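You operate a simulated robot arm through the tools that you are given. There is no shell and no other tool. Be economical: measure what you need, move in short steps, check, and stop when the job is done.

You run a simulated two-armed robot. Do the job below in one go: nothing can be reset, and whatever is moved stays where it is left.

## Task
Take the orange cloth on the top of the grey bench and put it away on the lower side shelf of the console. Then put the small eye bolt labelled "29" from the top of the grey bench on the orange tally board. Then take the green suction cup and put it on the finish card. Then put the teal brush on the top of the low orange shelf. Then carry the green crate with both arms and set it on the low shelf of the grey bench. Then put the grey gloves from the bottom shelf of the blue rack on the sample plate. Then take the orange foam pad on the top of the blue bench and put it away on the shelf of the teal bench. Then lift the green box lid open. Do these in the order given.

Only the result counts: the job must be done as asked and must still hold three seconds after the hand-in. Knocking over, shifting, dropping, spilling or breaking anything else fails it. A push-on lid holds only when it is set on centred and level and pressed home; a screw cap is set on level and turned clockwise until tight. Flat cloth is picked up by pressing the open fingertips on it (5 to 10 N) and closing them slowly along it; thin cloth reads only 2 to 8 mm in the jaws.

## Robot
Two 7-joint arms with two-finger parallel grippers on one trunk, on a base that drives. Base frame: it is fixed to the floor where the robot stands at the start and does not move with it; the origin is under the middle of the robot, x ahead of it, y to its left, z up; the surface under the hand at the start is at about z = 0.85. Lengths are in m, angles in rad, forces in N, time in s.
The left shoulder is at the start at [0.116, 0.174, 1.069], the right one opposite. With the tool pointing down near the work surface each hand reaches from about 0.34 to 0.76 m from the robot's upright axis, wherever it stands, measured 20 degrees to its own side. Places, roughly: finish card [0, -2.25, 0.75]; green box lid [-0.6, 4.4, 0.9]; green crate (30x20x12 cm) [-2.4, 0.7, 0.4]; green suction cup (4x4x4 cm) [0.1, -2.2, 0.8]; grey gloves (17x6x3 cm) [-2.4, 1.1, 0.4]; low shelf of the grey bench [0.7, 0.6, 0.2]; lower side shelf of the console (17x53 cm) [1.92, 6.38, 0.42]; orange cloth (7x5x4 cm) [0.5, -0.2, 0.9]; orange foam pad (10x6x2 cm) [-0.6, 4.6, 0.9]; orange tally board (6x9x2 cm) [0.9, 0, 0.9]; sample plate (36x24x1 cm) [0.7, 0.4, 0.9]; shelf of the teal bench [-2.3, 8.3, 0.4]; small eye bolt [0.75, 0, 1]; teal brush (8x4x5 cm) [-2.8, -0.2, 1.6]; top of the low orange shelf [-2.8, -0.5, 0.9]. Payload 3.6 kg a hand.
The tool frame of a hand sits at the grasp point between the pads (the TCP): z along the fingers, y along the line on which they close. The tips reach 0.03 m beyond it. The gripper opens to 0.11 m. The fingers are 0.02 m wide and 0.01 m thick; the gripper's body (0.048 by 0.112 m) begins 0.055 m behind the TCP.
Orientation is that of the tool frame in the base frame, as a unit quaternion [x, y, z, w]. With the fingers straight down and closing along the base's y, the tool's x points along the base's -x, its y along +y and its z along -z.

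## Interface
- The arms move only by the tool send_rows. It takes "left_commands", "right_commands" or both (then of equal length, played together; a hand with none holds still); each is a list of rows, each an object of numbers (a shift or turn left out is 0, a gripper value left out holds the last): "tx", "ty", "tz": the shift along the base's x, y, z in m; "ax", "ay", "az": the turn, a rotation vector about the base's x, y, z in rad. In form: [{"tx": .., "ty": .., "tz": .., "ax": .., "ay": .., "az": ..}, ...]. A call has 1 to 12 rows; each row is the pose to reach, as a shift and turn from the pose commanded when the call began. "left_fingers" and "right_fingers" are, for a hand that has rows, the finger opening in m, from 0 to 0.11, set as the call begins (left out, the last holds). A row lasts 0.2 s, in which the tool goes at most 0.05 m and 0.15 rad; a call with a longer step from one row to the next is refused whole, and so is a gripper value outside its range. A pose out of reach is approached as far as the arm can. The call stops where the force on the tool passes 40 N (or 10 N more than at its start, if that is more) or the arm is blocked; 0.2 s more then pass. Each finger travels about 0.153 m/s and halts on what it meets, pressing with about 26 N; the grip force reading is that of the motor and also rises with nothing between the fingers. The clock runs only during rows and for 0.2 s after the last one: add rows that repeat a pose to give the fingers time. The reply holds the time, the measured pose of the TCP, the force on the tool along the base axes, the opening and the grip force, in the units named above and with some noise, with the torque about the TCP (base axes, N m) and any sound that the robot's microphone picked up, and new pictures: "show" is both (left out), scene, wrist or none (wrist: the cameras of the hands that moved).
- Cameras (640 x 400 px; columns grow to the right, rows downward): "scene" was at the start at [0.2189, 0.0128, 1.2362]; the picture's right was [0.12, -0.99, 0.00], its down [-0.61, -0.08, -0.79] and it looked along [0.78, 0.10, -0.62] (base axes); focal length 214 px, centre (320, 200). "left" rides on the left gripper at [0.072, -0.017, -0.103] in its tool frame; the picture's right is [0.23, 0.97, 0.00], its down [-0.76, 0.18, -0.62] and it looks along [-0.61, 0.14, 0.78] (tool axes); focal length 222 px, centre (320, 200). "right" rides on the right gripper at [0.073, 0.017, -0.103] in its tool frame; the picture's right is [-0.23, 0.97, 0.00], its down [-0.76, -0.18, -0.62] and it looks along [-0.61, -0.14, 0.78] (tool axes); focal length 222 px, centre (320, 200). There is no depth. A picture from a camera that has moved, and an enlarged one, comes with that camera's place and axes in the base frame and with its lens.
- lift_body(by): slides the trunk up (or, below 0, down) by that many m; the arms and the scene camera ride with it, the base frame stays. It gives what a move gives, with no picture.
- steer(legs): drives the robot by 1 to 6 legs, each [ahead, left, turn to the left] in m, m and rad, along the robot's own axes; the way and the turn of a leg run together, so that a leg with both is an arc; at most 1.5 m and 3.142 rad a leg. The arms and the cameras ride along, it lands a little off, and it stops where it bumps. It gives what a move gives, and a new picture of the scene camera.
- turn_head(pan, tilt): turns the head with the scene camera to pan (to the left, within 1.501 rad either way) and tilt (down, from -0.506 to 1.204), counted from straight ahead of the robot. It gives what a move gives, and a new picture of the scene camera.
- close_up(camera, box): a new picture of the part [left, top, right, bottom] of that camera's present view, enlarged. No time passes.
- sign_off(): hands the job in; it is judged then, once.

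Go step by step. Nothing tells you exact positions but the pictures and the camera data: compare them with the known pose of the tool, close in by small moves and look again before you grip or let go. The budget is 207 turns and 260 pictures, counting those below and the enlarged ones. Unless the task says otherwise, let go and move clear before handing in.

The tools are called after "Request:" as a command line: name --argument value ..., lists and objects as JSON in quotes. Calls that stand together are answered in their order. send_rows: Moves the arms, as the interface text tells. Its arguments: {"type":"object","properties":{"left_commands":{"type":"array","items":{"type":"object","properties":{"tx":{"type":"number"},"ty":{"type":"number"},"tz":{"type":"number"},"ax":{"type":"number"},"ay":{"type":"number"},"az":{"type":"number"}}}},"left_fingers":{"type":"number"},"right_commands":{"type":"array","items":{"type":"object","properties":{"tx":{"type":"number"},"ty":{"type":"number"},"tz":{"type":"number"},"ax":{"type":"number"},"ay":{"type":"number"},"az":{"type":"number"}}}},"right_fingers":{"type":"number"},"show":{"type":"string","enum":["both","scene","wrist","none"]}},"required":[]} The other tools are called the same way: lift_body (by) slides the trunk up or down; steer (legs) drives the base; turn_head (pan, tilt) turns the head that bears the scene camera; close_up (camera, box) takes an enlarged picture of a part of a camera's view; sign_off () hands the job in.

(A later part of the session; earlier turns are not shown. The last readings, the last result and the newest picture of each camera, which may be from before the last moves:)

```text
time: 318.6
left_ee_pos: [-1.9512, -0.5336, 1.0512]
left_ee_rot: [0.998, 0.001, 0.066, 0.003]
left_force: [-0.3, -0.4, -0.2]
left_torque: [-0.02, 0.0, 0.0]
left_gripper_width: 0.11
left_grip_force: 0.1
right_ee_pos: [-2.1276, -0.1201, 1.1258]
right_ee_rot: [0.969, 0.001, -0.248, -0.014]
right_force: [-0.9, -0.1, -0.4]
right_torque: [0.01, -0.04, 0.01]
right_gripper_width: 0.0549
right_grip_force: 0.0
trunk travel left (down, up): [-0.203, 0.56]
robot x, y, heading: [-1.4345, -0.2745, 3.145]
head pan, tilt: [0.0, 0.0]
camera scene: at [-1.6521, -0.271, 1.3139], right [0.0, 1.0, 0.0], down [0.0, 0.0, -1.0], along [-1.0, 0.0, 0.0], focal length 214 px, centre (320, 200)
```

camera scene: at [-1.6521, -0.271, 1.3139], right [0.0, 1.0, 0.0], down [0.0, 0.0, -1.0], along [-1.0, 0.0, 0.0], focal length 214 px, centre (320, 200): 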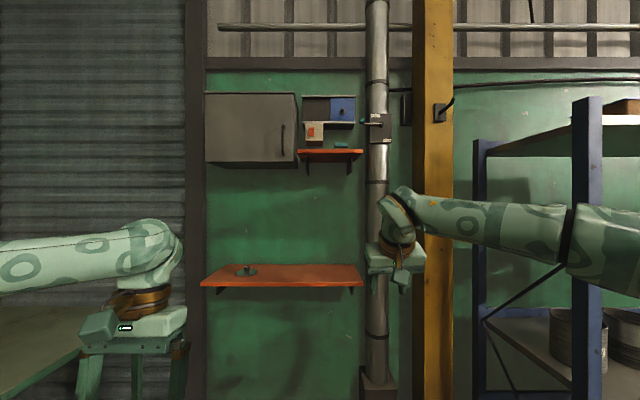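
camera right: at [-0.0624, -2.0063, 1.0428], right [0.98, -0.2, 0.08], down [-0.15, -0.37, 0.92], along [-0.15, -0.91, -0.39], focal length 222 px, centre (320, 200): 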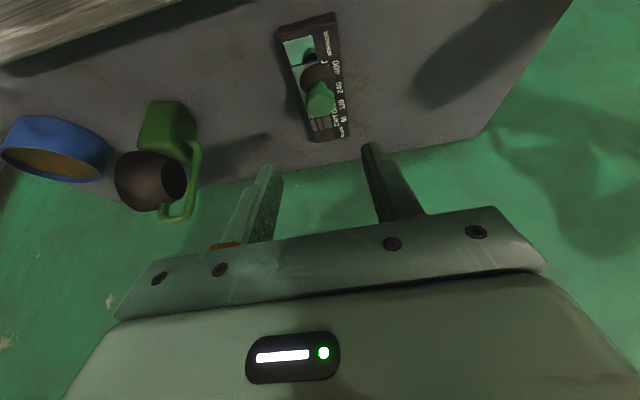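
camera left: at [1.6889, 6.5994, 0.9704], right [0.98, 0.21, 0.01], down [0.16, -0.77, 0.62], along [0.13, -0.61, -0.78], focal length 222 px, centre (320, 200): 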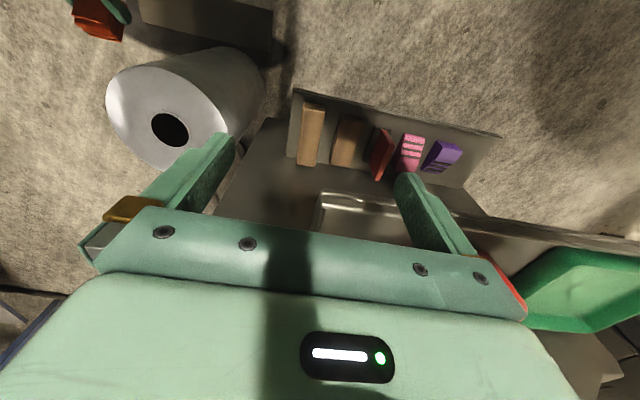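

Request:
close_up --camera "scene" --box '[280, 80, 400, 175]'

Request:
close_up --camera "scene" --box '[190, 230, 380, 310]'

```text
4.21 times, centred on (340, 128) of scene
camera zoom: at [-1.6521, -0.271, 1.3139], right [0.0, 1.0, 0.0], down [0.0, 0.0, -1.0], along [-1.0, 0.0, 0.0], focal length 903 px, centre (236, 505)
```

zoom: 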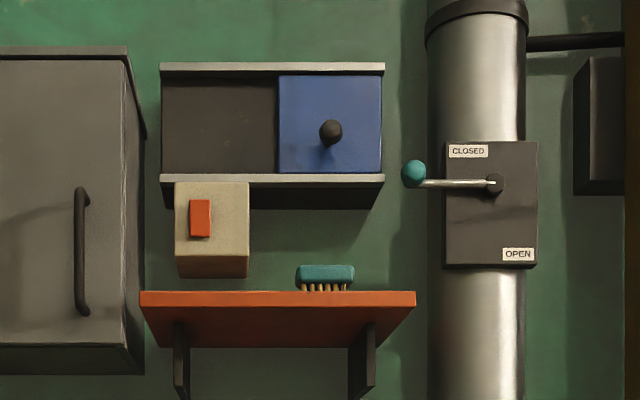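

```text
3.37 times, centred on (285, 270) of scene
camera zoom: at [-1.6521, -0.271, 1.3139], right [0.0, 1.0, 0.0], down [0.0, 0.0, -1.0], along [-1.0, 0.0, 0.0], focal length 722 px, centre (438, -36)
```

zoom: 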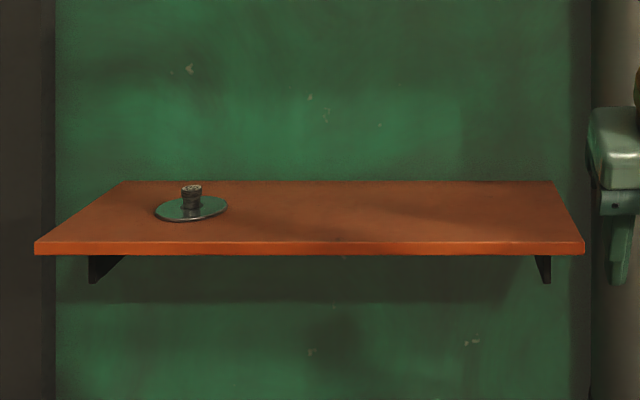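

The brush is on the upper shelf at about [-2.83, -0.157, 1.60], with the shelf top at about 1.572. The low shelf spans y -0.86…-0.05 at z≈0.9, and the lever ball at about y -0.05 must be avoided. I'll retract the left hand and raise the trunk.

Request:
send_rows --left_commands '[{"tx": 0.04}, {"tx": 0.08}, {"tx": 0.1}]' --show "none"

Request:
lift_body --by 0.54

Request:
turn_head --pan 0 --tilt 0.25

Request:
close_up --camera "scene" --box '[260, 100, 420, 220]'

```text
time: 319.4
left_ee_pos: [-1.8515, -0.5352, 1.0502]
left_ee_rot: [0.998, 0.001, 0.067, 0.002]
left_force: [-0.1, -0.1, 0.0]
left_torque: [0.01, 0.02, 0.01]
left_gripper_width: 0.1103
left_grip_force: 0.1
right_ee_pos: [-2.1265, -0.1202, 1.127]
right_ee_rot: [0.969, 0.001, -0.248, -0.014]
right_force: [0.9, -0.3, 0.2]
right_torque: [0.01, -0.02, -0.01]
right_gripper_width: 0.0552
right_grip_force: 0.1
trunk travel left (down, up): [-0.203, 0.56]
robot x, y, heading: [-1.4357, -0.2756, 3.137]
head pan, tilt: [0.0, 0.0]
```

```text
refused: 0.54 is not a number from -0.4 to 0.4
```

```text
time: 320.2
left_ee_pos: [-1.8523, -0.5341, 1.0497]
left_ee_rot: [0.998, 0.001, 0.066, 0.003]
left_force: [0.2, 0.4, 0.5]
left_torque: [-0.05, -0.01, 0.0]
left_gripper_width: 0.1102
left_grip_force: 0.0
right_ee_pos: [-2.1278, -0.1209, 1.127]
right_ee_rot: [0.969, 0.001, -0.248, -0.015]
right_force: [0.0, 0.2, -0.6]
right_torque: [0.02, -0.01, 0.0]
right_gripper_width: 0.0549
right_grip_force: 0.2
trunk travel left (down, up): [-0.203, 0.56]
robot x, y, heading: [-1.4344, -0.2728, 3.14]
head pan, tilt: [0.0, 0.25]
camera scene: at [-1.6553, -0.271, 1.291], right [0.0, 1.0, 0.0], down [0.25, 0.0, -0.97], along [-0.97, 0.0, -0.25], focal length 214 px, centre (320, 200)
```

scene: 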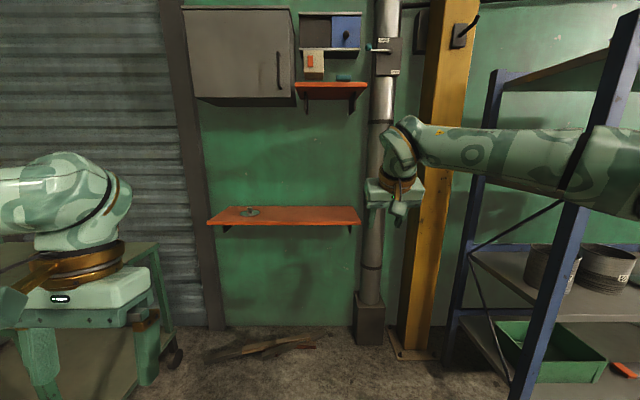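

```text
3.33 times, centred on (340, 160) of scene
camera zoom: at [-1.6553, -0.271, 1.291], right [0.0, 1.0, 0.0], down [0.25, 0.0, -0.97], along [-0.97, 0.0, -0.25], focal length 715 px, centre (253, 333)
```

zoom: 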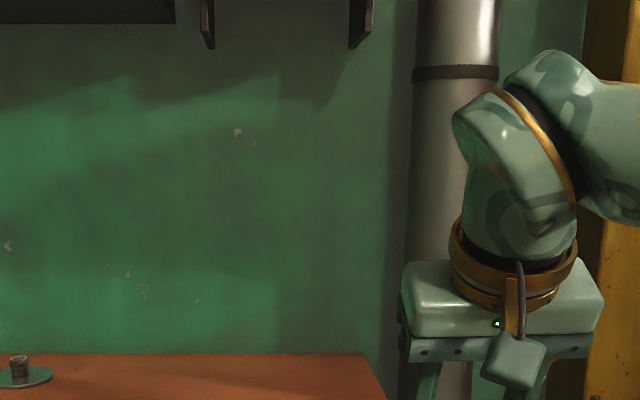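

Request:
lift_body --by 0.4

Request:
lift_body --by 0.13

Request:
turn_head --pan 0 --tilt 0.3

Request:
close_up --camera "scene" --box '[260, 100, 420, 220]'

```text
time: 324.1
left_ee_pos: [-1.8524, -0.5352, 1.4513]
left_ee_rot: [0.998, 0.001, 0.066, 0.003]
left_force: [0.5, -0.5, 0.0]
left_torque: [0.0, -0.01, -0.01]
left_gripper_width: 0.1103
left_grip_force: 0.0
right_ee_pos: [-2.0586, -0.1203, 1.6252]
right_ee_rot: [0.947, 0.0, -0.322, -0.014]
right_force: [-0.3, 0.6, 0.1]
right_torque: [-0.01, 0.01, -0.01]
right_gripper_width: 0.0549
right_grip_force: 0.0
trunk travel left (down, up): [-0.603, 0.16]
robot x, y, heading: [-1.4346, -0.2724, 3.139]
head pan, tilt: [0.0, 0.25]
```

```text
time: 325.6
left_ee_pos: [-1.8516, -0.5351, 1.5816]
left_ee_rot: [0.998, 0.001, 0.067, 0.002]
left_force: [-0.3, -0.2, 0.3]
left_torque: [0.01, 0.0, -0.01]
left_gripper_width: 0.1099
left_grip_force: 0.1
right_ee_pos: [-2.0587, -0.1207, 1.7551]
right_ee_rot: [0.947, -0.001, -0.322, -0.014]
right_force: [-0.6, 0.3, 0.3]
right_torque: [0.0, 0.0, 0.0]
right_gripper_width: 0.0547
right_grip_force: 0.1
trunk travel left (down, up): [-0.733, 0.03]
robot x, y, heading: [-1.4341, -0.2734, 3.142]
head pan, tilt: [0.0, 0.25]
```

```text
time: 326.3
left_ee_pos: [-1.8516, -0.5338, 1.5813]
left_ee_rot: [0.998, 0.002, 0.066, 0.002]
left_force: [0.5, 0.7, 0.0]
left_torque: [0.04, 0.02, 0.01]
left_gripper_width: 0.1099
left_grip_force: 0.0
right_ee_pos: [-2.0587, -0.1201, 1.7549]
right_ee_rot: [0.947, 0.0, -0.322, -0.014]
right_force: [0.7, -0.6, 0.6]
right_torque: [0.0, 0.0, 0.0]
right_gripper_width: 0.055
right_grip_force: 0.0
trunk travel left (down, up): [-0.733, 0.03]
robot x, y, heading: [-1.4341, -0.2731, 3.14]
head pan, tilt: [0.0, 0.3]
camera scene: at [-1.5406, -0.2712, 1.8219], right [0.0, 1.0, 0.0], down [0.3, 0.0, -0.96], along [-0.96, 0.0, -0.3], focal length 214 px, centre (320, 200)
```

scene: 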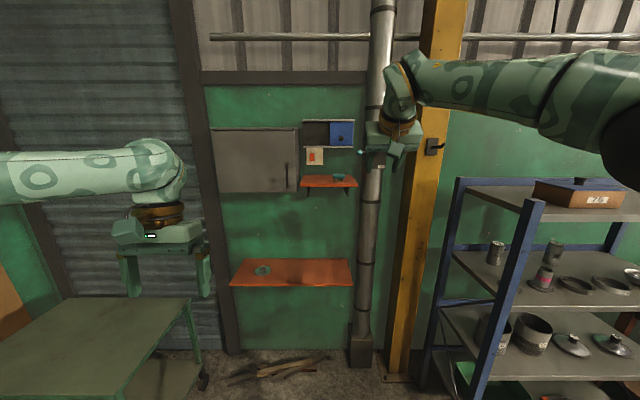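

```text
3.33 times, centred on (340, 160) of scene
camera zoom: at [-1.5406, -0.2712, 1.8219], right [0.0, 1.0, 0.0], down [0.3, 0.0, -0.96], along [-0.96, 0.0, -0.3], focal length 715 px, centre (253, 333)
```

zoom: 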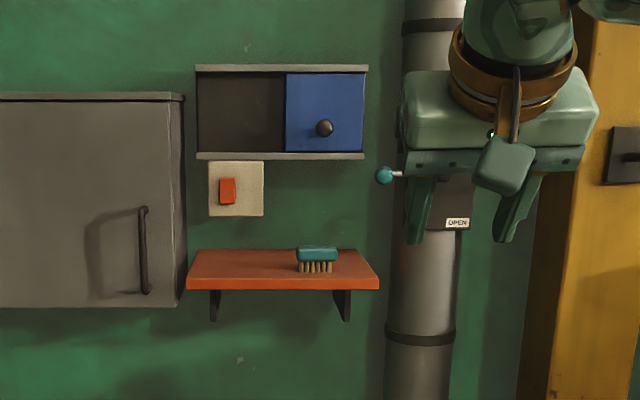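

Triangulated, the upper shelf's front is at x≈-2.685 with its top at about 1.56, and the brush is at about [-2.75, -0.163]. The low shelf's front is at x≈-2.64 with z≈0.93. I'll lower the trunk a bit and drive in.

Request:
lift_body --by -0.08

Request:
steer --legs '[[0.6, 0.045, 0]]'

Request:
send_rows --right_commands '[{"tz": 0, "ay": -0.05}, {"tz": 0, "ay": -0.1}]' --right_fingers 0.11 --show "wrist"

```text
time: 327.4
left_ee_pos: [-1.8507, -0.5345, 1.5014]
left_ee_rot: [0.998, 0.001, 0.066, 0.002]
left_force: [0.7, 0.5, -1.3]
left_torque: [0.0, -0.01, 0.0]
left_gripper_width: 0.1099
left_grip_force: 0.0
right_ee_pos: [-2.0583, -0.1203, 1.6734]
right_ee_rot: [0.946, 0.0, -0.323, -0.014]
right_force: [0.0, 0.1, -1.1]
right_torque: [-0.03, 0.0, 0.01]
right_gripper_width: 0.0552
right_grip_force: 0.0
trunk travel left (down, up): [-0.653, 0.11]
robot x, y, heading: [-1.4354, -0.2705, 3.139]
head pan, tilt: [0.0, 0.3]
```

```text
time: 330.8
left_ee_pos: [-2.4497, -0.5831, 1.5005]
left_ee_rot: [0.998, 0.003, 0.066, 0.003]
left_force: [0.3, -0.2, 1.1]
left_torque: [0.0, 0.01, 0.0]
left_gripper_width: 0.1101
left_grip_force: 0.1
right_ee_pos: [-2.6588, -0.1693, 1.6742]
right_ee_rot: [0.946, 0.002, -0.323, -0.014]
right_force: [-0.2, 0.3, 0.6]
right_torque: [-0.01, 0.0, -0.02]
right_gripper_width: 0.0551
right_grip_force: 0.0
trunk travel left (down, up): [-0.653, 0.11]
robot x, y, heading: [-2.0383, -0.3198, -3.134]
head pan, tilt: [0.0, 0.3]
camera scene: at [-2.1413, -0.3176, 1.7421], right [0.0, 1.0, 0.0], down [0.3, 0.0, -0.96], along [-0.96, 0.0, -0.3], focal length 214 px, centre (320, 200)
```

scene: 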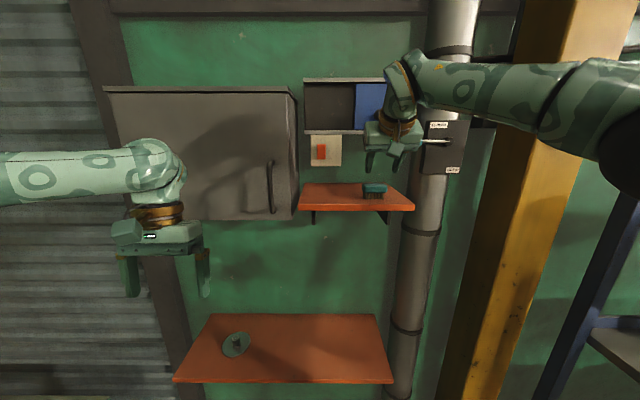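

```text
time: 331.4
left_ee_pos: [-2.4503, -0.5826, 1.5019]
left_ee_rot: [0.998, 0.003, 0.066, 0.002]
left_force: [-0.1, 0.3, -0.9]
left_torque: [-0.01, 0.02, 0.0]
left_gripper_width: 0.1103
left_grip_force: 0.0
right_ee_pos: [-2.6584, -0.1702, 1.675]
right_ee_rot: [0.946, 0.002, -0.324, -0.013]
right_force: [-0.4, 0.3, 0.5]
right_torque: [-0.02, -0.01, -0.01]
right_gripper_width: 0.1097
right_grip_force: 0.1
right hand out of reach, approached as far as the arm can: row 2
trunk travel left (down, up): [-0.653, 0.11]
robot x, y, heading: [-2.0351, -0.3173, -3.138]
head pan, tilt: [0.0, 0.3]
camera right: at [-2.5381, -0.1884, 1.7123], right [-0.18, -0.98, 0.11], down [-0.22, 0.15, 0.96], along [-0.96, 0.15, -0.24], focal length 222 px, centre (320, 200)
```

right: 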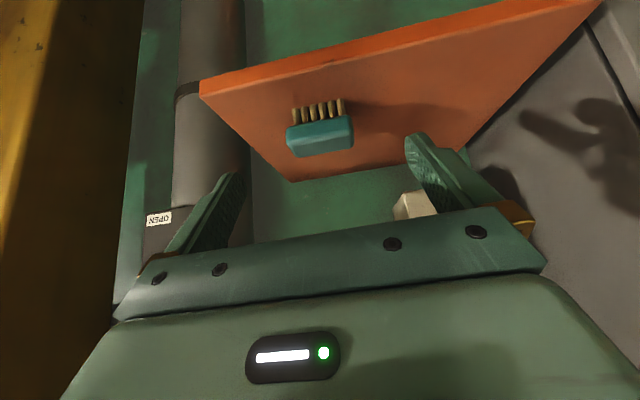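

Request:
send_rows --right_commands '[{"tx": -0.03, "ty": 0.004, "tz": -0.02}, {"tx": -0.06, "ty": 0.007, "tz": -0.045}, {"tx": -0.085, "ty": 0.007, "tz": -0.065}, {"tx": -0.097, "ty": 0.007, "tz": -0.075}]' --show "wrist"

```text
time: 332.5
left_ee_pos: [-2.4457, -0.5838, 1.5021]
left_ee_rot: [0.998, 0.003, 0.065, 0.002]
left_force: [0.6, 0.1, -0.1]
left_torque: [-0.01, 0.03, 0.02]
left_gripper_width: 0.11
left_grip_force: 0.0
right_ee_pos: [-2.7112, -0.1545, 1.5913]
right_ee_rot: [0.944, 0.001, -0.33, -0.007]
right_force: [0.5, -0.4, 0.5]
right_torque: [0.02, 0.03, 0.01]
right_gripper_width: 0.1099
right_grip_force: 0.0
right hand out of reach, approached as far as the arm can: row 1, 2, 3, 4
trunk travel left (down, up): [-0.653, 0.11]
robot x, y, heading: [-2.0342, -0.318, -3.139]
head pan, tilt: [0.0, 0.3]
stopped in row 4 (right hand): the force on the tool passed its limit at 148 N (the readings are from after the stop); the commanded pose is now the measured one
camera right: at [-2.5901, -0.1725, 1.6277], right [-0.18, -0.97, 0.13], down [-0.21, 0.17, 0.96], along [-0.96, 0.15, -0.23], focal length 222 px, centre (320, 200)
```

right: 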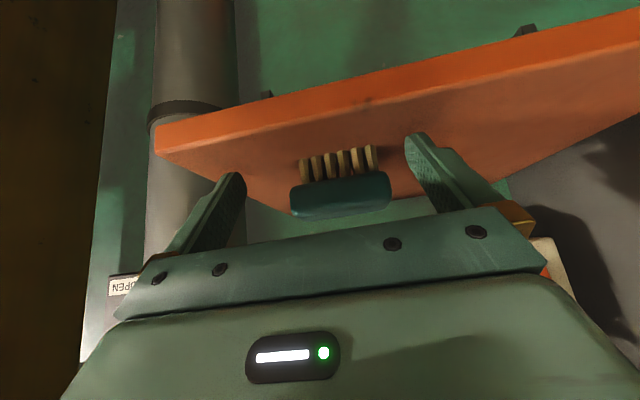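

The fingertips touched the shelf top because the arm is at its reach limit. I'll raise slightly, then bring the base 4 cm closer.

Request:
send_rows --right_commands '[{"tz": 0.012, "tx": 0.005}, {"tz": 0.022, "tx": 0.01, "ty": -0.006}]' --show "none"

Request:
steer --legs '[[0.05, 0, 0]]'

Request:
send_rows --right_commands '[{"tz": 0}]' --show "wrist"

```text
time: 333.1
left_ee_pos: [-2.4485, -0.5829, 1.5005]
left_ee_rot: [0.998, 0.003, 0.066, 0.001]
left_force: [0.2, -0.9, 0.5]
left_torque: [-0.01, 0.03, 0.02]
left_gripper_width: 0.11
left_grip_force: 0.0
right_ee_pos: [-2.706, -0.1607, 1.6128]
right_ee_rot: [0.944, 0.001, -0.329, -0.005]
right_force: [0.0, 0.5, 0.1]
right_torque: [0.01, -0.03, 0.02]
right_gripper_width: 0.11
right_grip_force: 0.0
trunk travel left (down, up): [-0.653, 0.11]
robot x, y, heading: [-2.0335, -0.3229, -3.135]
head pan, tilt: [0.0, 0.3]
```

```text
time: 334.0
left_ee_pos: [-2.49, -0.5833, 1.5051]
left_ee_rot: [0.998, 0.003, 0.061, 0.003]
left_force: [1.4, 0.0, 0.4]
left_torque: [0.01, 0.04, 0.0]
left_gripper_width: 0.11
left_grip_force: 0.0
right_ee_pos: [-2.7472, -0.1607, 1.6171]
right_ee_rot: [0.943, 0.001, -0.333, -0.005]
right_force: [0.6, 0.0, 0.7]
right_torque: [-0.01, 0.02, 0.02]
right_gripper_width: 0.1102
right_grip_force: 0.0
trunk travel left (down, up): [-0.653, 0.11]
robot x, y, heading: [-2.0829, -0.3168, -3.133]
head pan, tilt: [0.0, 0.3]
camera scene: at [-2.1794, -0.3178, 1.7429], right [0.0, 1.0, 0.0], down [0.29, 0.0, -0.96], along [-0.96, 0.0, -0.29], focal length 214 px, centre (320, 200)
```

scene: 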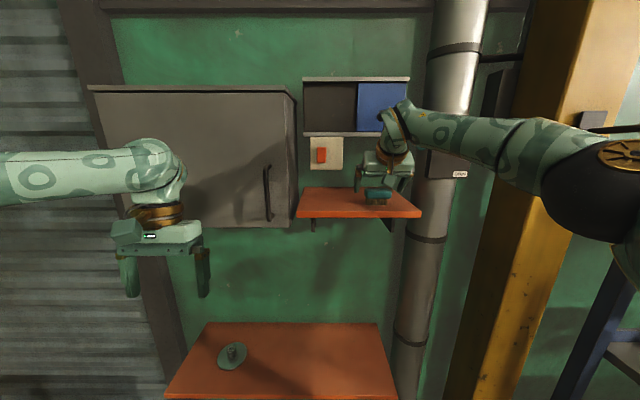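

```text
time: 334.4
left_ee_pos: [-2.503, -0.5838, 1.4999]
left_ee_rot: [0.998, 0.003, 0.067, 0.003]
left_force: [0.1, 0.0, -0.5]
left_torque: [0.01, 0.02, 0.04]
left_gripper_width: 0.1099
left_grip_force: 0.0
right_ee_pos: [-2.762, -0.1602, 1.6095]
right_ee_rot: [0.945, 0.002, -0.328, -0.006]
right_force: [0.3, 0.4, 0.5]
right_torque: [0.0, -0.04, 0.03]
right_gripper_width: 0.1098
right_grip_force: 0.0
trunk travel left (down, up): [-0.653, 0.11]
robot x, y, heading: [-2.0903, -0.3232, -3.138]
head pan, tilt: [0.0, 0.3]
camera right: at [-2.6403, -0.1784, 1.6466], right [-0.18, -0.97, 0.13], down [-0.21, 0.17, 0.96], along [-0.96, 0.15, -0.24], focal length 222 px, centre (320, 200)
```

right: 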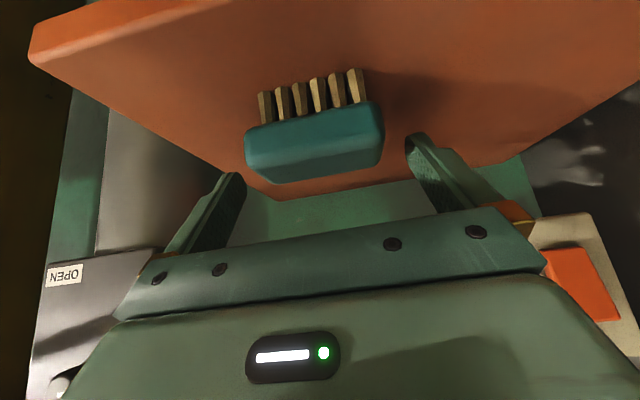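

Request:
send_rows --right_commands '[{"tx": -0.006, "ty": -0.003, "tz": -0.006}, {"tx": -0.012, "ty": -0.003, "tz": -0.011}]' --show "none"

Request:
send_rows --right_commands '[{"tz": 0}, {"tz": 0}, {"tz": 0}]' --right_fingers 0.05 --show "wrist"

```text
time: 335.0
left_ee_pos: [-2.5021, -0.5837, 1.4998]
left_ee_rot: [0.998, 0.004, 0.066, 0.002]
left_force: [-0.4, 0.5, -0.5]
left_torque: [-0.02, -0.01, -0.04]
left_gripper_width: 0.11
left_grip_force: 0.1
right_ee_pos: [-2.7663, -0.1633, 1.6034]
right_ee_rot: [0.944, 0.0, -0.329, -0.005]
right_force: [0.9, 0.5, -0.3]
right_torque: [-0.02, 0.0, -0.03]
right_gripper_width: 0.1099
right_grip_force: 0.1
right hand out of reach, approached as far as the arm can: row 2
trunk travel left (down, up): [-0.653, 0.11]
robot x, y, heading: [-2.083, -0.3211, -3.138]
head pan, tilt: [0.0, 0.3]
```

```text
time: 335.8
left_ee_pos: [-2.5001, -0.583, 1.5019]
left_ee_rot: [0.998, 0.003, 0.067, 0.002]
left_force: [0.0, -0.2, 0.4]
left_torque: [-0.05, 0.0, 0.0]
left_gripper_width: 0.1097
left_grip_force: 0.1
right_ee_pos: [-2.7642, -0.164, 1.6062]
right_ee_rot: [0.944, 0.0, -0.33, -0.006]
right_force: [-2.1, 0.1, 6.5]
right_torque: [-0.13, 0.02, -0.04]
right_gripper_width: 0.0696
right_grip_force: 26.0
trunk travel left (down, up): [-0.653, 0.11]
robot x, y, heading: [-2.0867, -0.3201, -3.135]
head pan, tilt: [0.0, 0.3]
camera right: at [-2.6421, -0.1813, 1.6416], right [-0.18, -0.97, 0.13], down [-0.21, 0.17, 0.96], along [-0.96, 0.15, -0.23], focal length 222 px, centre (320, 200)
```

right: 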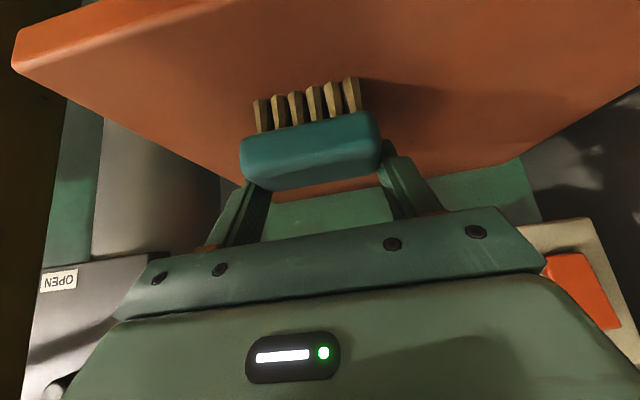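

The brush is gripped at 70 mm. I'll lift, then back the base out.

Request:
send_rows --right_commands '[{"tz": 0.015, "tx": 0.005}, {"tz": 0.03, "tx": 0.015}, {"tz": 0.04, "tx": 0.03}]' --show "wrist"

Request:
steer --legs '[[-0.3, 0, 0]]'

```text
time: 336.6
left_ee_pos: [-2.4984, -0.5836, 1.5023]
left_ee_rot: [0.998, 0.003, 0.065, 0.003]
left_force: [0.4, -0.6, -0.1]
left_torque: [-0.01, 0.01, 0.0]
left_gripper_width: 0.11
left_grip_force: 0.1
right_ee_pos: [-2.7337, -0.1658, 1.6462]
right_ee_rot: [0.945, 0.001, -0.328, -0.006]
right_force: [0.9, -1.0, 0.7]
right_torque: [-0.03, 0.04, 0.02]
right_gripper_width: 0.0694
right_grip_force: 26.4
right hand out of reach, approached as far as the arm can: row 1, 2
trunk travel left (down, up): [-0.653, 0.11]
robot x, y, heading: [-2.0842, -0.3222, -3.139]
head pan, tilt: [0.0, 0.3]
camera right: at [-2.6122, -0.1832, 1.683], right [-0.18, -0.97, 0.13], down [-0.21, 0.17, 0.96], along [-0.96, 0.15, -0.23], focal length 222 px, centre (320, 200)
```

right: 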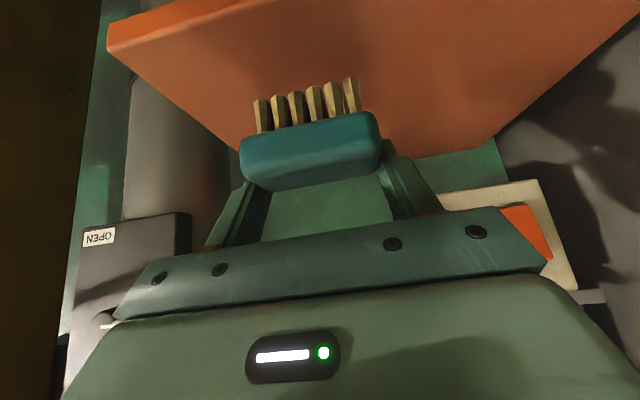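

```text
time: 338.6
left_ee_pos: [-2.2088, -0.5824, 1.5013]
left_ee_rot: [0.998, 0.003, 0.067, 0.002]
left_force: [0.1, 0.2, 0.3]
left_torque: [-0.02, 0.0, 0.0]
left_gripper_width: 0.1099
left_grip_force: 0.0
right_ee_pos: [-2.4445, -0.1636, 1.645]
right_ee_rot: [0.944, 0.0, -0.329, -0.007]
right_force: [-0.2, -0.5, -0.1]
right_torque: [0.03, 0.03, -0.03]
right_gripper_width: 0.0694
right_grip_force: 26.2
trunk travel left (down, up): [-0.653, 0.11]
robot x, y, heading: [-1.7965, -0.3183, -3.139]
head pan, tilt: [0.0, 0.3]
camera scene: at [-1.9014, -0.3164, 1.7418], right [0.0, 1.0, 0.0], down [0.3, 0.0, -0.95], along [-0.95, 0.0, -0.3], focal length 214 px, centre (320, 200)
```

scene: 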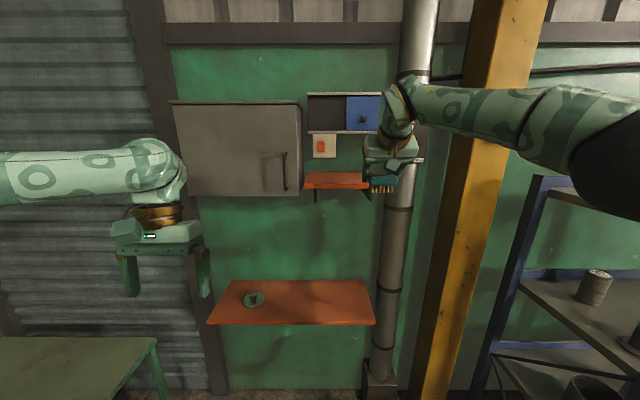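

The brush is clear. I'll lower the trunk 0.6 and approach the low shelf.

Request:
lift_body --by -0.4

Request:
lift_body --by -0.17

Request:
turn_head --pan 0 --tilt 0.6

```text
time: 342.5
left_ee_pos: [-2.206, -0.5817, 1.1014]
left_ee_rot: [0.998, 0.003, 0.067, 0.003]
left_force: [1.0, 0.7, -0.1]
left_torque: [0.02, -0.02, 0.01]
left_gripper_width: 0.1098
left_grip_force: 0.1
right_ee_pos: [-2.4428, -0.1645, 1.2466]
right_ee_rot: [0.944, 0.0, -0.329, -0.007]
right_force: [-1.3, 0.2, -0.2]
right_torque: [-0.01, 0.05, 0.01]
right_gripper_width: 0.0694
right_grip_force: 26.1
trunk travel left (down, up): [-0.253, 0.51]
robot x, y, heading: [-1.7941, -0.3189, -3.134]
head pan, tilt: [0.0, 0.3]
```

```text
time: 344.4
left_ee_pos: [-2.2315, -0.5836, 0.9057]
left_ee_rot: [0.994, 0.005, 0.105, 0.001]
left_force: [0.1, -0.2, 0.3]
left_torque: [-0.02, 0.04, 0.0]
left_gripper_width: 0.11
left_grip_force: 0.1
right_ee_pos: [-2.4422, -0.1637, 1.0771]
right_ee_rot: [0.944, 0.0, -0.329, -0.006]
right_force: [0.7, 0.6, -0.9]
right_torque: [0.01, -0.01, -0.03]
right_gripper_width: 0.0693
right_grip_force: 26.0
trunk travel left (down, up): [-0.083, 0.68]
robot x, y, heading: [-1.7942, -0.316, -3.138]
head pan, tilt: [0.0, 0.3]
```

```text
time: 345.2
left_ee_pos: [-2.2315, -0.5827, 0.9051]
left_ee_rot: [0.994, 0.006, 0.105, 0.002]
left_force: [-0.3, -0.2, 0.2]
left_torque: [0.0, 0.0, 0.0]
left_gripper_width: 0.11
left_grip_force: 0.1
right_ee_pos: [-2.4428, -0.1636, 1.0754]
right_ee_rot: [0.944, 0.0, -0.329, -0.006]
right_force: [-0.6, 0.4, -0.5]
right_torque: [0.02, 0.04, 0.02]
right_gripper_width: 0.069
right_grip_force: 26.2
trunk travel left (down, up): [-0.083, 0.68]
robot x, y, heading: [-1.7895, -0.3185, -3.135]
head pan, tilt: [0.0, 0.6]
camera scene: at [-2.0789, -0.317, 1.1313], right [0.0, 1.0, 0.0], down [0.56, 0.0, -0.83], along [-0.83, 0.0, -0.56], focal length 214 px, centre (320, 200)
```

scene: 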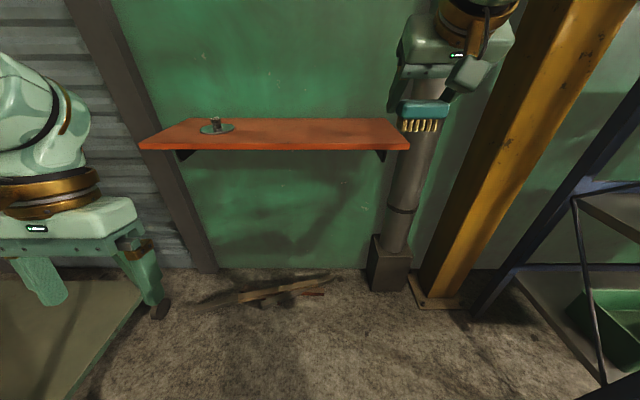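

Request:
send_rows --left_commands '[{"tz": 0.04, "tx": 0.02}, {"tz": 0.08, "tx": 0.04}, {"tz": 0.12, "tx": 0.05}]' --show "none"

Request:
steer --legs '[[0.31, 0.08, 0]]'

```text
time: 346.0
left_ee_pos: [-2.2221, -0.579, 0.9051]
left_ee_rot: [0.995, 0.006, 0.103, 0.003]
left_force: [-1.2, 0.0, -0.5]
left_torque: [0.03, 0.02, 0.0]
left_gripper_width: 0.1103
left_grip_force: 0.1
left hand out of reach, approached as far as the arm can: row 1, 2, 3
right_ee_pos: [-2.4431, -0.1642, 1.0753]
right_ee_rot: [0.944, 0.0, -0.329, -0.006]
right_force: [0.2, 0.1, -0.4]
right_torque: [0.04, 0.0, 0.02]
right_gripper_width: 0.0693
right_grip_force: 26.2
trunk travel left (down, up): [-0.083, 0.68]
robot x, y, heading: [-1.79, -0.3189, -3.14]
head pan, tilt: [0.0, 0.6]
```

```text
time: 348.1
left_ee_pos: [-2.5294, -0.6622, 0.9044]
left_ee_rot: [0.995, 0.006, 0.104, 0.002]
left_force: [0.0, -0.9, -0.1]
left_torque: [0.0, -0.05, -0.01]
left_gripper_width: 0.1098
left_grip_force: 0.2
right_ee_pos: [-2.7497, -0.2461, 1.0748]
right_ee_rot: [0.944, 0.0, -0.329, -0.006]
right_force: [-1.2, 1.2, -0.6]
right_torque: [0.01, -0.01, -0.01]
right_gripper_width: 0.0692
right_grip_force: 26.4
trunk travel left (down, up): [-0.083, 0.68]
robot x, y, heading: [-2.0992, -0.3999, -3.136]
head pan, tilt: [0.0, 0.6]
camera scene: at [-2.3864, -0.3988, 1.131], right [0.0, 1.0, 0.0], down [0.57, 0.0, -0.82], along [-0.82, 0.0, -0.57], focal length 214 px, centre (320, 200)
```

scene: 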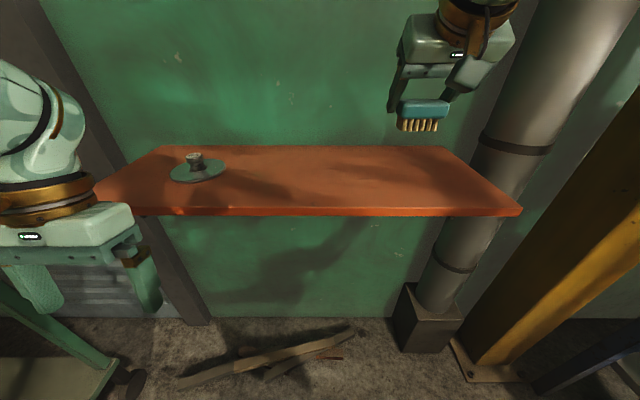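

Request:
send_rows --right_commands '[{"tz": -0.04}, {"tz": -0.075}, {"tz": -0.085}]' --show "scene"

Request:
send_rows --right_commands '[{"tz": -0.005}, {"tz": -0.01}, {"tz": -0.015}, {"tz": -0.02}]' --show "wrist"

```text
time: 348.9
left_ee_pos: [-2.5279, -0.6624, 0.9042]
left_ee_rot: [0.995, 0.004, 0.104, 0.003]
left_force: [-1.5, 0.6, 0.1]
left_torque: [-0.02, 0.03, 0.04]
left_gripper_width: 0.1098
left_grip_force: 0.1
right_ee_pos: [-2.7481, -0.2469, 0.9904]
right_ee_rot: [0.945, 0.0, -0.328, -0.006]
right_force: [0.5, 0.3, -0.8]
right_torque: [-0.01, -0.01, 0.01]
right_gripper_width: 0.0693
right_grip_force: 25.8
trunk travel left (down, up): [-0.083, 0.68]
robot x, y, heading: [-2.1014, -0.4042, -3.144]
head pan, tilt: [0.0, 0.6]
camera scene: at [-2.3858, -0.3986, 1.1312], right [0.0, 1.0, 0.0], down [0.57, 0.0, -0.82], along [-0.82, 0.0, -0.57], focal length 214 px, centre (320, 200)
```

scene: 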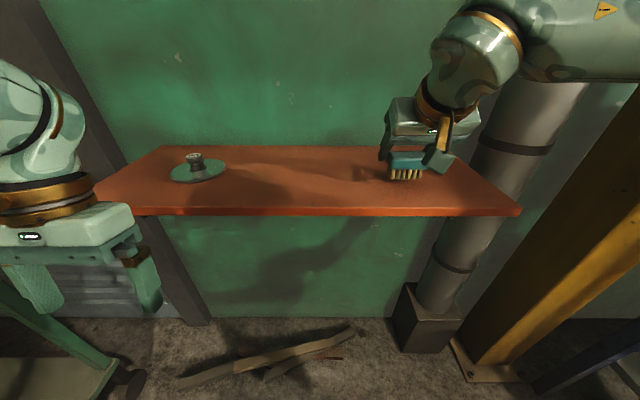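

```text
time: 349.9
left_ee_pos: [-2.5295, -0.6623, 0.9043]
left_ee_rot: [0.995, 0.005, 0.104, 0.003]
left_force: [-0.1, 0.8, 0.0]
left_torque: [-0.01, -0.02, 0.02]
left_gripper_width: 0.1101
left_grip_force: 0.0
right_ee_pos: [-2.7496, -0.246, 0.9713]
right_ee_rot: [0.944, 0.0, -0.329, -0.005]
right_force: [0.2, 0.1, -0.5]
right_torque: [-0.01, 0.0, -0.03]
right_gripper_width: 0.0691
right_grip_force: 26.2
trunk travel left (down, up): [-0.083, 0.68]
robot x, y, heading: [-2.0998, -0.4001, -3.14]
head pan, tilt: [0.0, 0.6]
camera right: at [-2.6283, -0.263, 1.0069], right [-0.18, -0.97, 0.13], down [-0.21, 0.17, 0.96], along [-0.96, 0.15, -0.23], focal length 222 px, centre (320, 200)
```

right: 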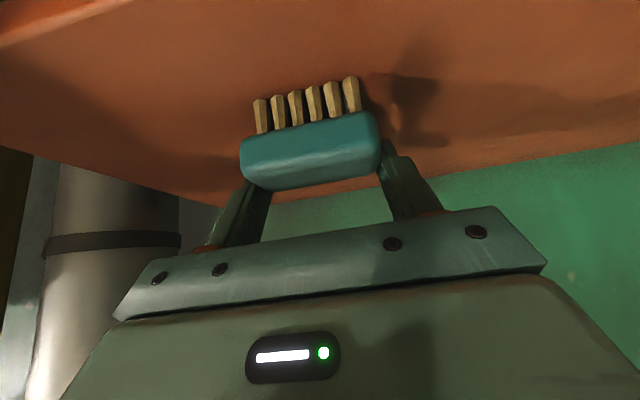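

Request:
send_rows --right_commands '[{"tz": -0.005}, {"tz": -0.01}, {"tz": -0.015}, {"tz": -0.02}, {"tz": -0.025}]' --show "wrist"

```text
time: 351.1
left_ee_pos: [-2.5267, -0.6621, 0.9054]
left_ee_rot: [0.995, 0.005, 0.103, 0.002]
left_force: [0.0, -0.6, 0.3]
left_torque: [-0.01, -0.03, -0.03]
left_gripper_width: 0.1101
left_grip_force: 0.0
right_ee_pos: [-2.7487, -0.2461, 0.9503]
right_ee_rot: [0.943, 0.0, -0.333, -0.006]
right_force: [-0.7, 0.0, 29.7]
right_torque: [-1.07, 0.12, 0.06]
right_gripper_width: 0.0698
right_grip_force: 25.9
trunk travel left (down, up): [-0.083, 0.68]
robot x, y, heading: [-2.1006, -0.4014, -3.137]
head pan, tilt: [0.0, 0.6]
camera right: at [-2.626, -0.2632, 0.9856], right [-0.18, -0.97, 0.13], down [-0.2, 0.17, 0.96], along [-0.96, 0.15, -0.23], focal length 222 px, centre (320, 200)
```

right: 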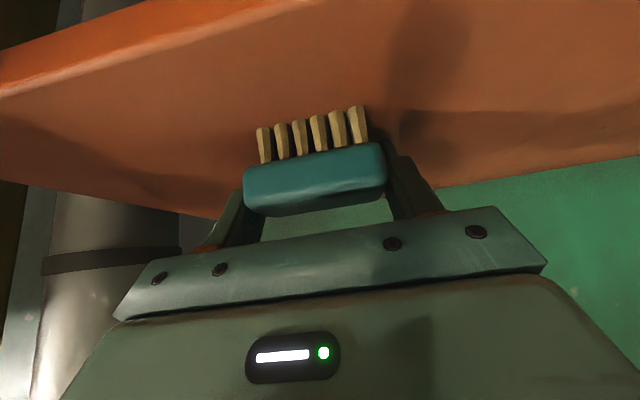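

Contact. I'll ease up and release.

Request:
send_rows --right_commands '[{"tz": 0.004}, {"tz": 0.004}]' --show "none"

Request:
send_rows --right_commands '[{"tz": 0}, {"tz": 0}, {"tz": 0}]' --right_fingers 0.1 --show "none"

Request:
send_rows --right_commands '[{"tz": 0.025, "tx": 0.02}, {"tz": 0.05, "tx": 0.04}, {"tz": 0.08, "tx": 0.07}, {"tz": 0.11, "tx": 0.1}]' --show "scene"

```text
time: 351.7
left_ee_pos: [-2.5288, -0.6616, 0.9033]
left_ee_rot: [0.995, 0.005, 0.104, 0.003]
left_force: [-0.4, 0.2, 0.1]
left_torque: [-0.01, -0.02, -0.01]
left_gripper_width: 0.1101
left_grip_force: 0.0
right_ee_pos: [-2.7494, -0.2457, 0.95]
right_ee_rot: [0.944, 0.002, -0.328, -0.006]
right_force: [-0.4, -4.4, 15.8]
right_torque: [-0.74, 0.17, 0.09]
right_gripper_width: 0.0693
right_grip_force: 26.2
trunk travel left (down, up): [-0.083, 0.68]
robot x, y, heading: [-2.1008, -0.4026, -3.14]
head pan, tilt: [0.0, 0.6]
```

```text
time: 352.5
left_ee_pos: [-2.528, -0.6608, 0.9059]
left_ee_rot: [0.995, 0.006, 0.103, 0.003]
left_force: [-0.1, 0.2, -0.3]
left_torque: [0.0, -0.02, 0.03]
left_gripper_width: 0.1098
left_grip_force: 0.2
right_ee_pos: [-2.7482, -0.2442, 0.9499]
right_ee_rot: [0.944, 0.001, -0.329, -0.005]
right_force: [6.2, 6.5, 12.3]
right_torque: [-0.39, -0.04, 0.24]
right_gripper_width: 0.0965
right_grip_force: 0.1
trunk travel left (down, up): [-0.083, 0.68]
robot x, y, heading: [-2.1008, -0.3976, -3.141]
head pan, tilt: [0.0, 0.6]
```

```text
time: 353.5
left_ee_pos: [-2.5282, -0.6615, 0.9044]
left_ee_rot: [0.995, 0.004, 0.103, 0.002]
left_force: [-0.1, 0.2, 0.5]
left_torque: [0.0, -0.01, -0.02]
left_gripper_width: 0.11
left_grip_force: 0.1
right_ee_pos: [-2.6484, -0.2447, 1.0609]
right_ee_rot: [0.945, 0.0, -0.328, -0.007]
right_force: [0.5, -0.3, -0.1]
right_torque: [-0.04, 0.01, -0.02]
right_gripper_width: 0.1002
right_grip_force: 0.0
trunk travel left (down, up): [-0.083, 0.68]
robot x, y, heading: [-2.0967, -0.3967, -3.139]
head pan, tilt: [0.0, 0.6]
camera scene: at [-2.3851, -0.3987, 1.1314], right [0.0, 1.0, 0.0], down [0.57, 0.0, -0.82], along [-0.82, 0.0, -0.57], focal length 214 px, centre (320, 200)
```

scene: 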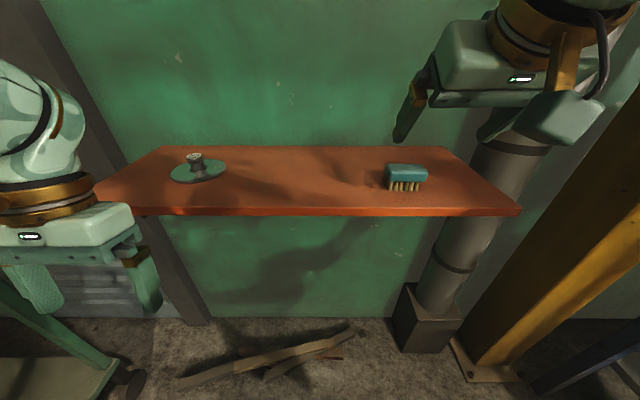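

The brush stands on the low orange shelf. Next is the green crate, so I'll back up, move north to face the rack's lower shelf and look.

Request:
steer --legs '[[-0.65, 0, 0], [0, -1.1, 0]]'

Request:
close_up --camera "scene" --box '[160, 140, 480, 340]'

```text
time: 362.3
left_ee_pos: [-1.8792, 0.4365, 0.9047]
left_ee_rot: [0.995, 0.006, 0.104, 0.003]
left_force: [-0.8, 0.6, 0.2]
left_torque: [0.0, 0.02, 0.04]
left_gripper_width: 0.11
left_grip_force: 0.0
right_ee_pos: [-2.0001, 0.853, 1.0593]
right_ee_rot: [0.944, 0.001, -0.329, -0.006]
right_force: [0.4, -0.2, 0.4]
right_torque: [0.0, 0.05, 0.02]
right_gripper_width: 0.1
right_grip_force: 0.1
trunk travel left (down, up): [-0.083, 0.68]
robot x, y, heading: [-1.4502, 0.7009, -3.139]
head pan, tilt: [0.0, 0.6]
camera scene: at [-1.7359, 0.6994, 1.1312], right [0.0, 1.0, 0.0], down [0.57, 0.0, -0.82], along [-0.82, 0.0, -0.57], focal length 214 px, centre (320, 200)
```

scene: 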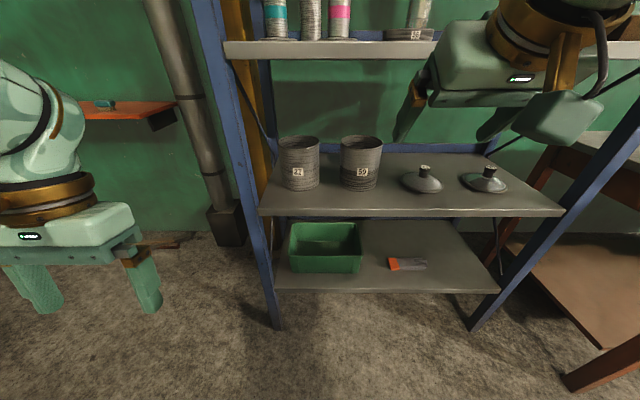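

```text
2.00 times, centred on (320, 240) of scene
camera zoom: at [-1.7359, 0.6994, 1.1312], right [0.0, 1.0, 0.0], down [0.57, 0.0, -0.82], along [-0.82, 0.0, -0.57], focal length 429 px, centre (320, 120)
```

zoom: 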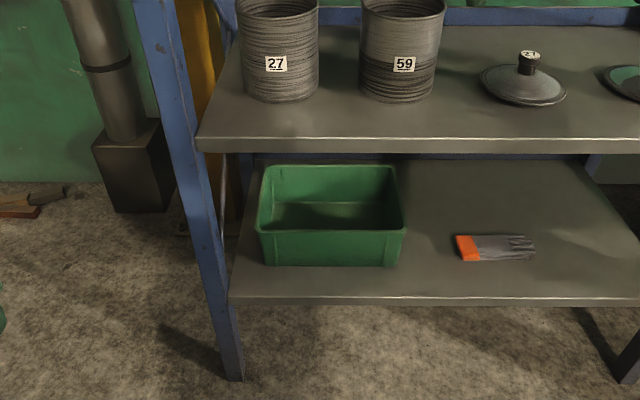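

The crate is at x -2.32…-2.51, y 0.57…0.87, z 0.34…0.46 on the rack's bottom shelf, and the gloves are at about y 1.0–1.18. The left post is close to the crate's left wall. I'll lower the trunk and pre-pose both hands low and tilted 45° in front of the rack.

Request:
lift_body --by -0.083

Request:
send_rows --right_commands '[{"tx": 0.003, "ty": 0.005, "tz": -0.045, "ay": 0.013}, {"tx": 0.006, "ty": 0.01, "tz": -0.09, "ay": 0.026}, {"tx": 0.009, "ty": 0.015, "tz": -0.135, "ay": 0.04}, {"tx": 0.012, "ty": 0.02, "tz": -0.18, "ay": 0.052}, {"tx": 0.015, "ty": 0.025, "tz": -0.225, "ay": 0.065}, {"tx": 0.018, "ty": 0.03, "tz": -0.27, "ay": 0.08}, {"tx": 0.021, "ty": 0.035, "tz": -0.315, "ay": 0.09}, {"tx": 0.024, "ty": 0.04, "tz": -0.36, "ay": 0.1}, {"tx": 0.027, "ty": 0.045, "tz": -0.405, "ay": 0.115}, {"tx": 0.03, "ty": 0.047, "tz": -0.45, "ay": 0.13}]' --left_commands '[{"tx": -0.007, "ty": 0.016, "tz": -0.03, "ay": 0.1}, {"tx": -0.014, "ty": 0.032, "tz": -0.06, "ay": 0.2}, {"tx": -0.021, "ty": 0.048, "tz": -0.09, "ay": 0.3}, {"tx": -0.028, "ty": 0.064, "tz": -0.12, "ay": 0.4}, {"tx": -0.035, "ty": 0.08, "tz": -0.15, "ay": 0.5}, {"tx": -0.042, "ty": 0.096, "tz": -0.18, "ay": 0.6}, {"tx": -0.049, "ty": 0.112, "tz": -0.21, "ay": 0.7}, {"tx": -0.056, "ty": 0.128, "tz": -0.24, "ay": 0.8}, {"tx": -0.063, "ty": 0.144, "tz": -0.27, "ay": 0.9}, {"tx": -0.07, "ty": 0.16, "tz": -0.3, "ay": 0.99}]' --right_fingers 0.06 --left_fingers 0.06 --show "scene"

```text
time: 363.5
left_ee_pos: [-1.9072, 0.4354, 0.7875]
left_ee_rot: [0.986, 0.005, 0.164, 0.002]
left_force: [0.1, 0.1, 0.3]
left_torque: [0.03, 0.04, -0.01]
left_gripper_width: 0.1099
left_grip_force: 0.1
right_ee_pos: [-2.0007, 0.8532, 0.9776]
right_ee_rot: [0.944, 0.001, -0.329, -0.005]
right_force: [0.3, 0.1, -0.8]
right_torque: [0.0, 0.03, 0.0]
right_gripper_width: 0.0999
right_grip_force: 0.0
trunk travel left (down, up): [0.0, 0.763]
robot x, y, heading: [-1.4496, 0.701, -3.137]
head pan, tilt: [0.0, 0.6]
```

```text
time: 365.7
left_ee_pos: [-1.9794, 0.5962, 0.4884]
left_ee_rot: [0.946, 0.006, -0.325, -0.001]
left_force: [1.1, -0.1, 0.2]
left_torque: [0.01, 0.01, 0.0]
left_gripper_width: 0.0604
left_grip_force: 0.1
right_ee_pos: [-1.988, 0.8087, 0.6427]
right_ee_rot: [0.924, -0.002, -0.382, -0.011]
right_force: [-0.3, -0.1, 1.2]
right_torque: [-0.03, 0.01, 0.02]
right_gripper_width: 0.06
right_grip_force: 0.1
right hand out of reach, approached as far as the arm can: row 4, 5, 6, 7, 8, 9, 10
trunk travel left (down, up): [0.0, 0.763]
robot x, y, heading: [-1.4546, 0.7001, -3.136]
head pan, tilt: [0.0, 0.6]
camera scene: at [-1.7887, 0.6998, 1.0413], right [0.0, 1.0, 0.0], down [0.57, 0.0, -0.82], along [-0.82, 0.0, -0.57], focal length 214 px, centre (320, 200)
```

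scene: 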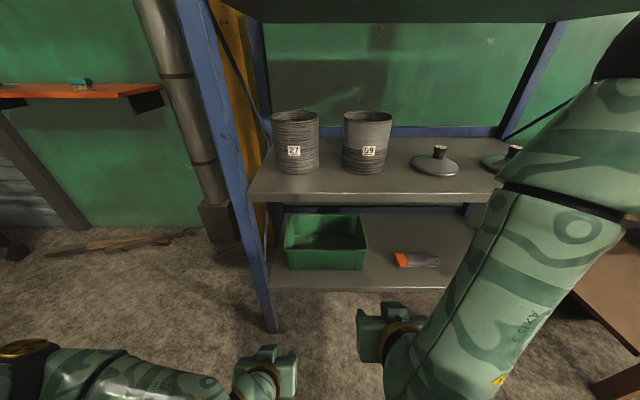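

Request:
send_rows --right_commands '[{"tx": -0.03, "ty": 0.02, "tz": -0.03}, {"tx": -0.06, "ty": 0.04, "tz": -0.06}, {"tx": -0.08, "ty": 0.06, "tz": -0.09}, {"tx": -0.09, "ty": 0.06, "tz": -0.12}, {"tx": -0.09, "ty": 0.06, "tz": -0.15}]' --show "none"

```text
time: 366.9
left_ee_pos: [-1.9778, 0.5969, 0.4859]
left_ee_rot: [0.946, 0.007, -0.324, 0.0]
left_force: [0.9, -0.1, -0.6]
left_torque: [-0.02, 0.0, 0.0]
left_gripper_width: 0.06
left_grip_force: 0.1
right_ee_pos: [-2.1407, 0.8211, 0.5313]
right_ee_rot: [0.931, -0.005, -0.365, -0.019]
right_force: [0.0, -0.4, 0.2]
right_torque: [0.01, 0.03, 0.01]
right_gripper_width: 0.0598
right_grip_force: 0.1
right hand out of reach, approached as far as the arm can: row 1, 2, 3, 4, 5
trunk travel left (down, up): [0.0, 0.763]
robot x, y, heading: [-1.4506, 0.6958, -3.133]
head pan, tilt: [0.0, 0.6]
```

Request:
send_rows --right_commands '[{"tz": -0.015, "ay": 0.07}, {"tz": -0.03, "ay": 0.14}, {"tz": -0.035, "ay": 0.2}, {"tz": -0.035, "ay": 0.2}]' --show "scene"

```text
time: 367.9
left_ee_pos: [-1.9773, 0.596, 0.4873]
left_ee_rot: [0.946, 0.006, -0.324, -0.001]
left_force: [0.3, 0.7, 0.6]
left_torque: [0.04, 0.02, -0.01]
left_gripper_width: 0.0601
left_grip_force: 0.1
right_ee_pos: [-2.1901, 0.768, 0.5274]
right_ee_rot: [0.899, -0.011, -0.436, -0.026]
right_force: [-0.2, -0.1, -0.2]
right_torque: [0.01, -0.01, 0.04]
right_gripper_width: 0.0598
right_grip_force: 0.0
right hand out of reach, approached as far as the arm can: row 1, 2, 3, 4
trunk travel left (down, up): [0.0, 0.763]
robot x, y, heading: [-1.451, 0.7006, -3.131]
head pan, tilt: [0.0, 0.6]
camera scene: at [-1.789, 0.6988, 1.0412], right [0.0, 1.0, 0.0], down [0.57, 0.0, -0.82], along [-0.82, 0.0, -0.57], focal length 214 px, centre (320, 200)
```

scene: 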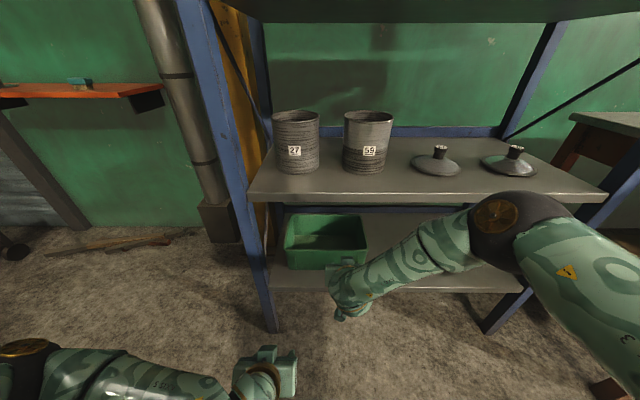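

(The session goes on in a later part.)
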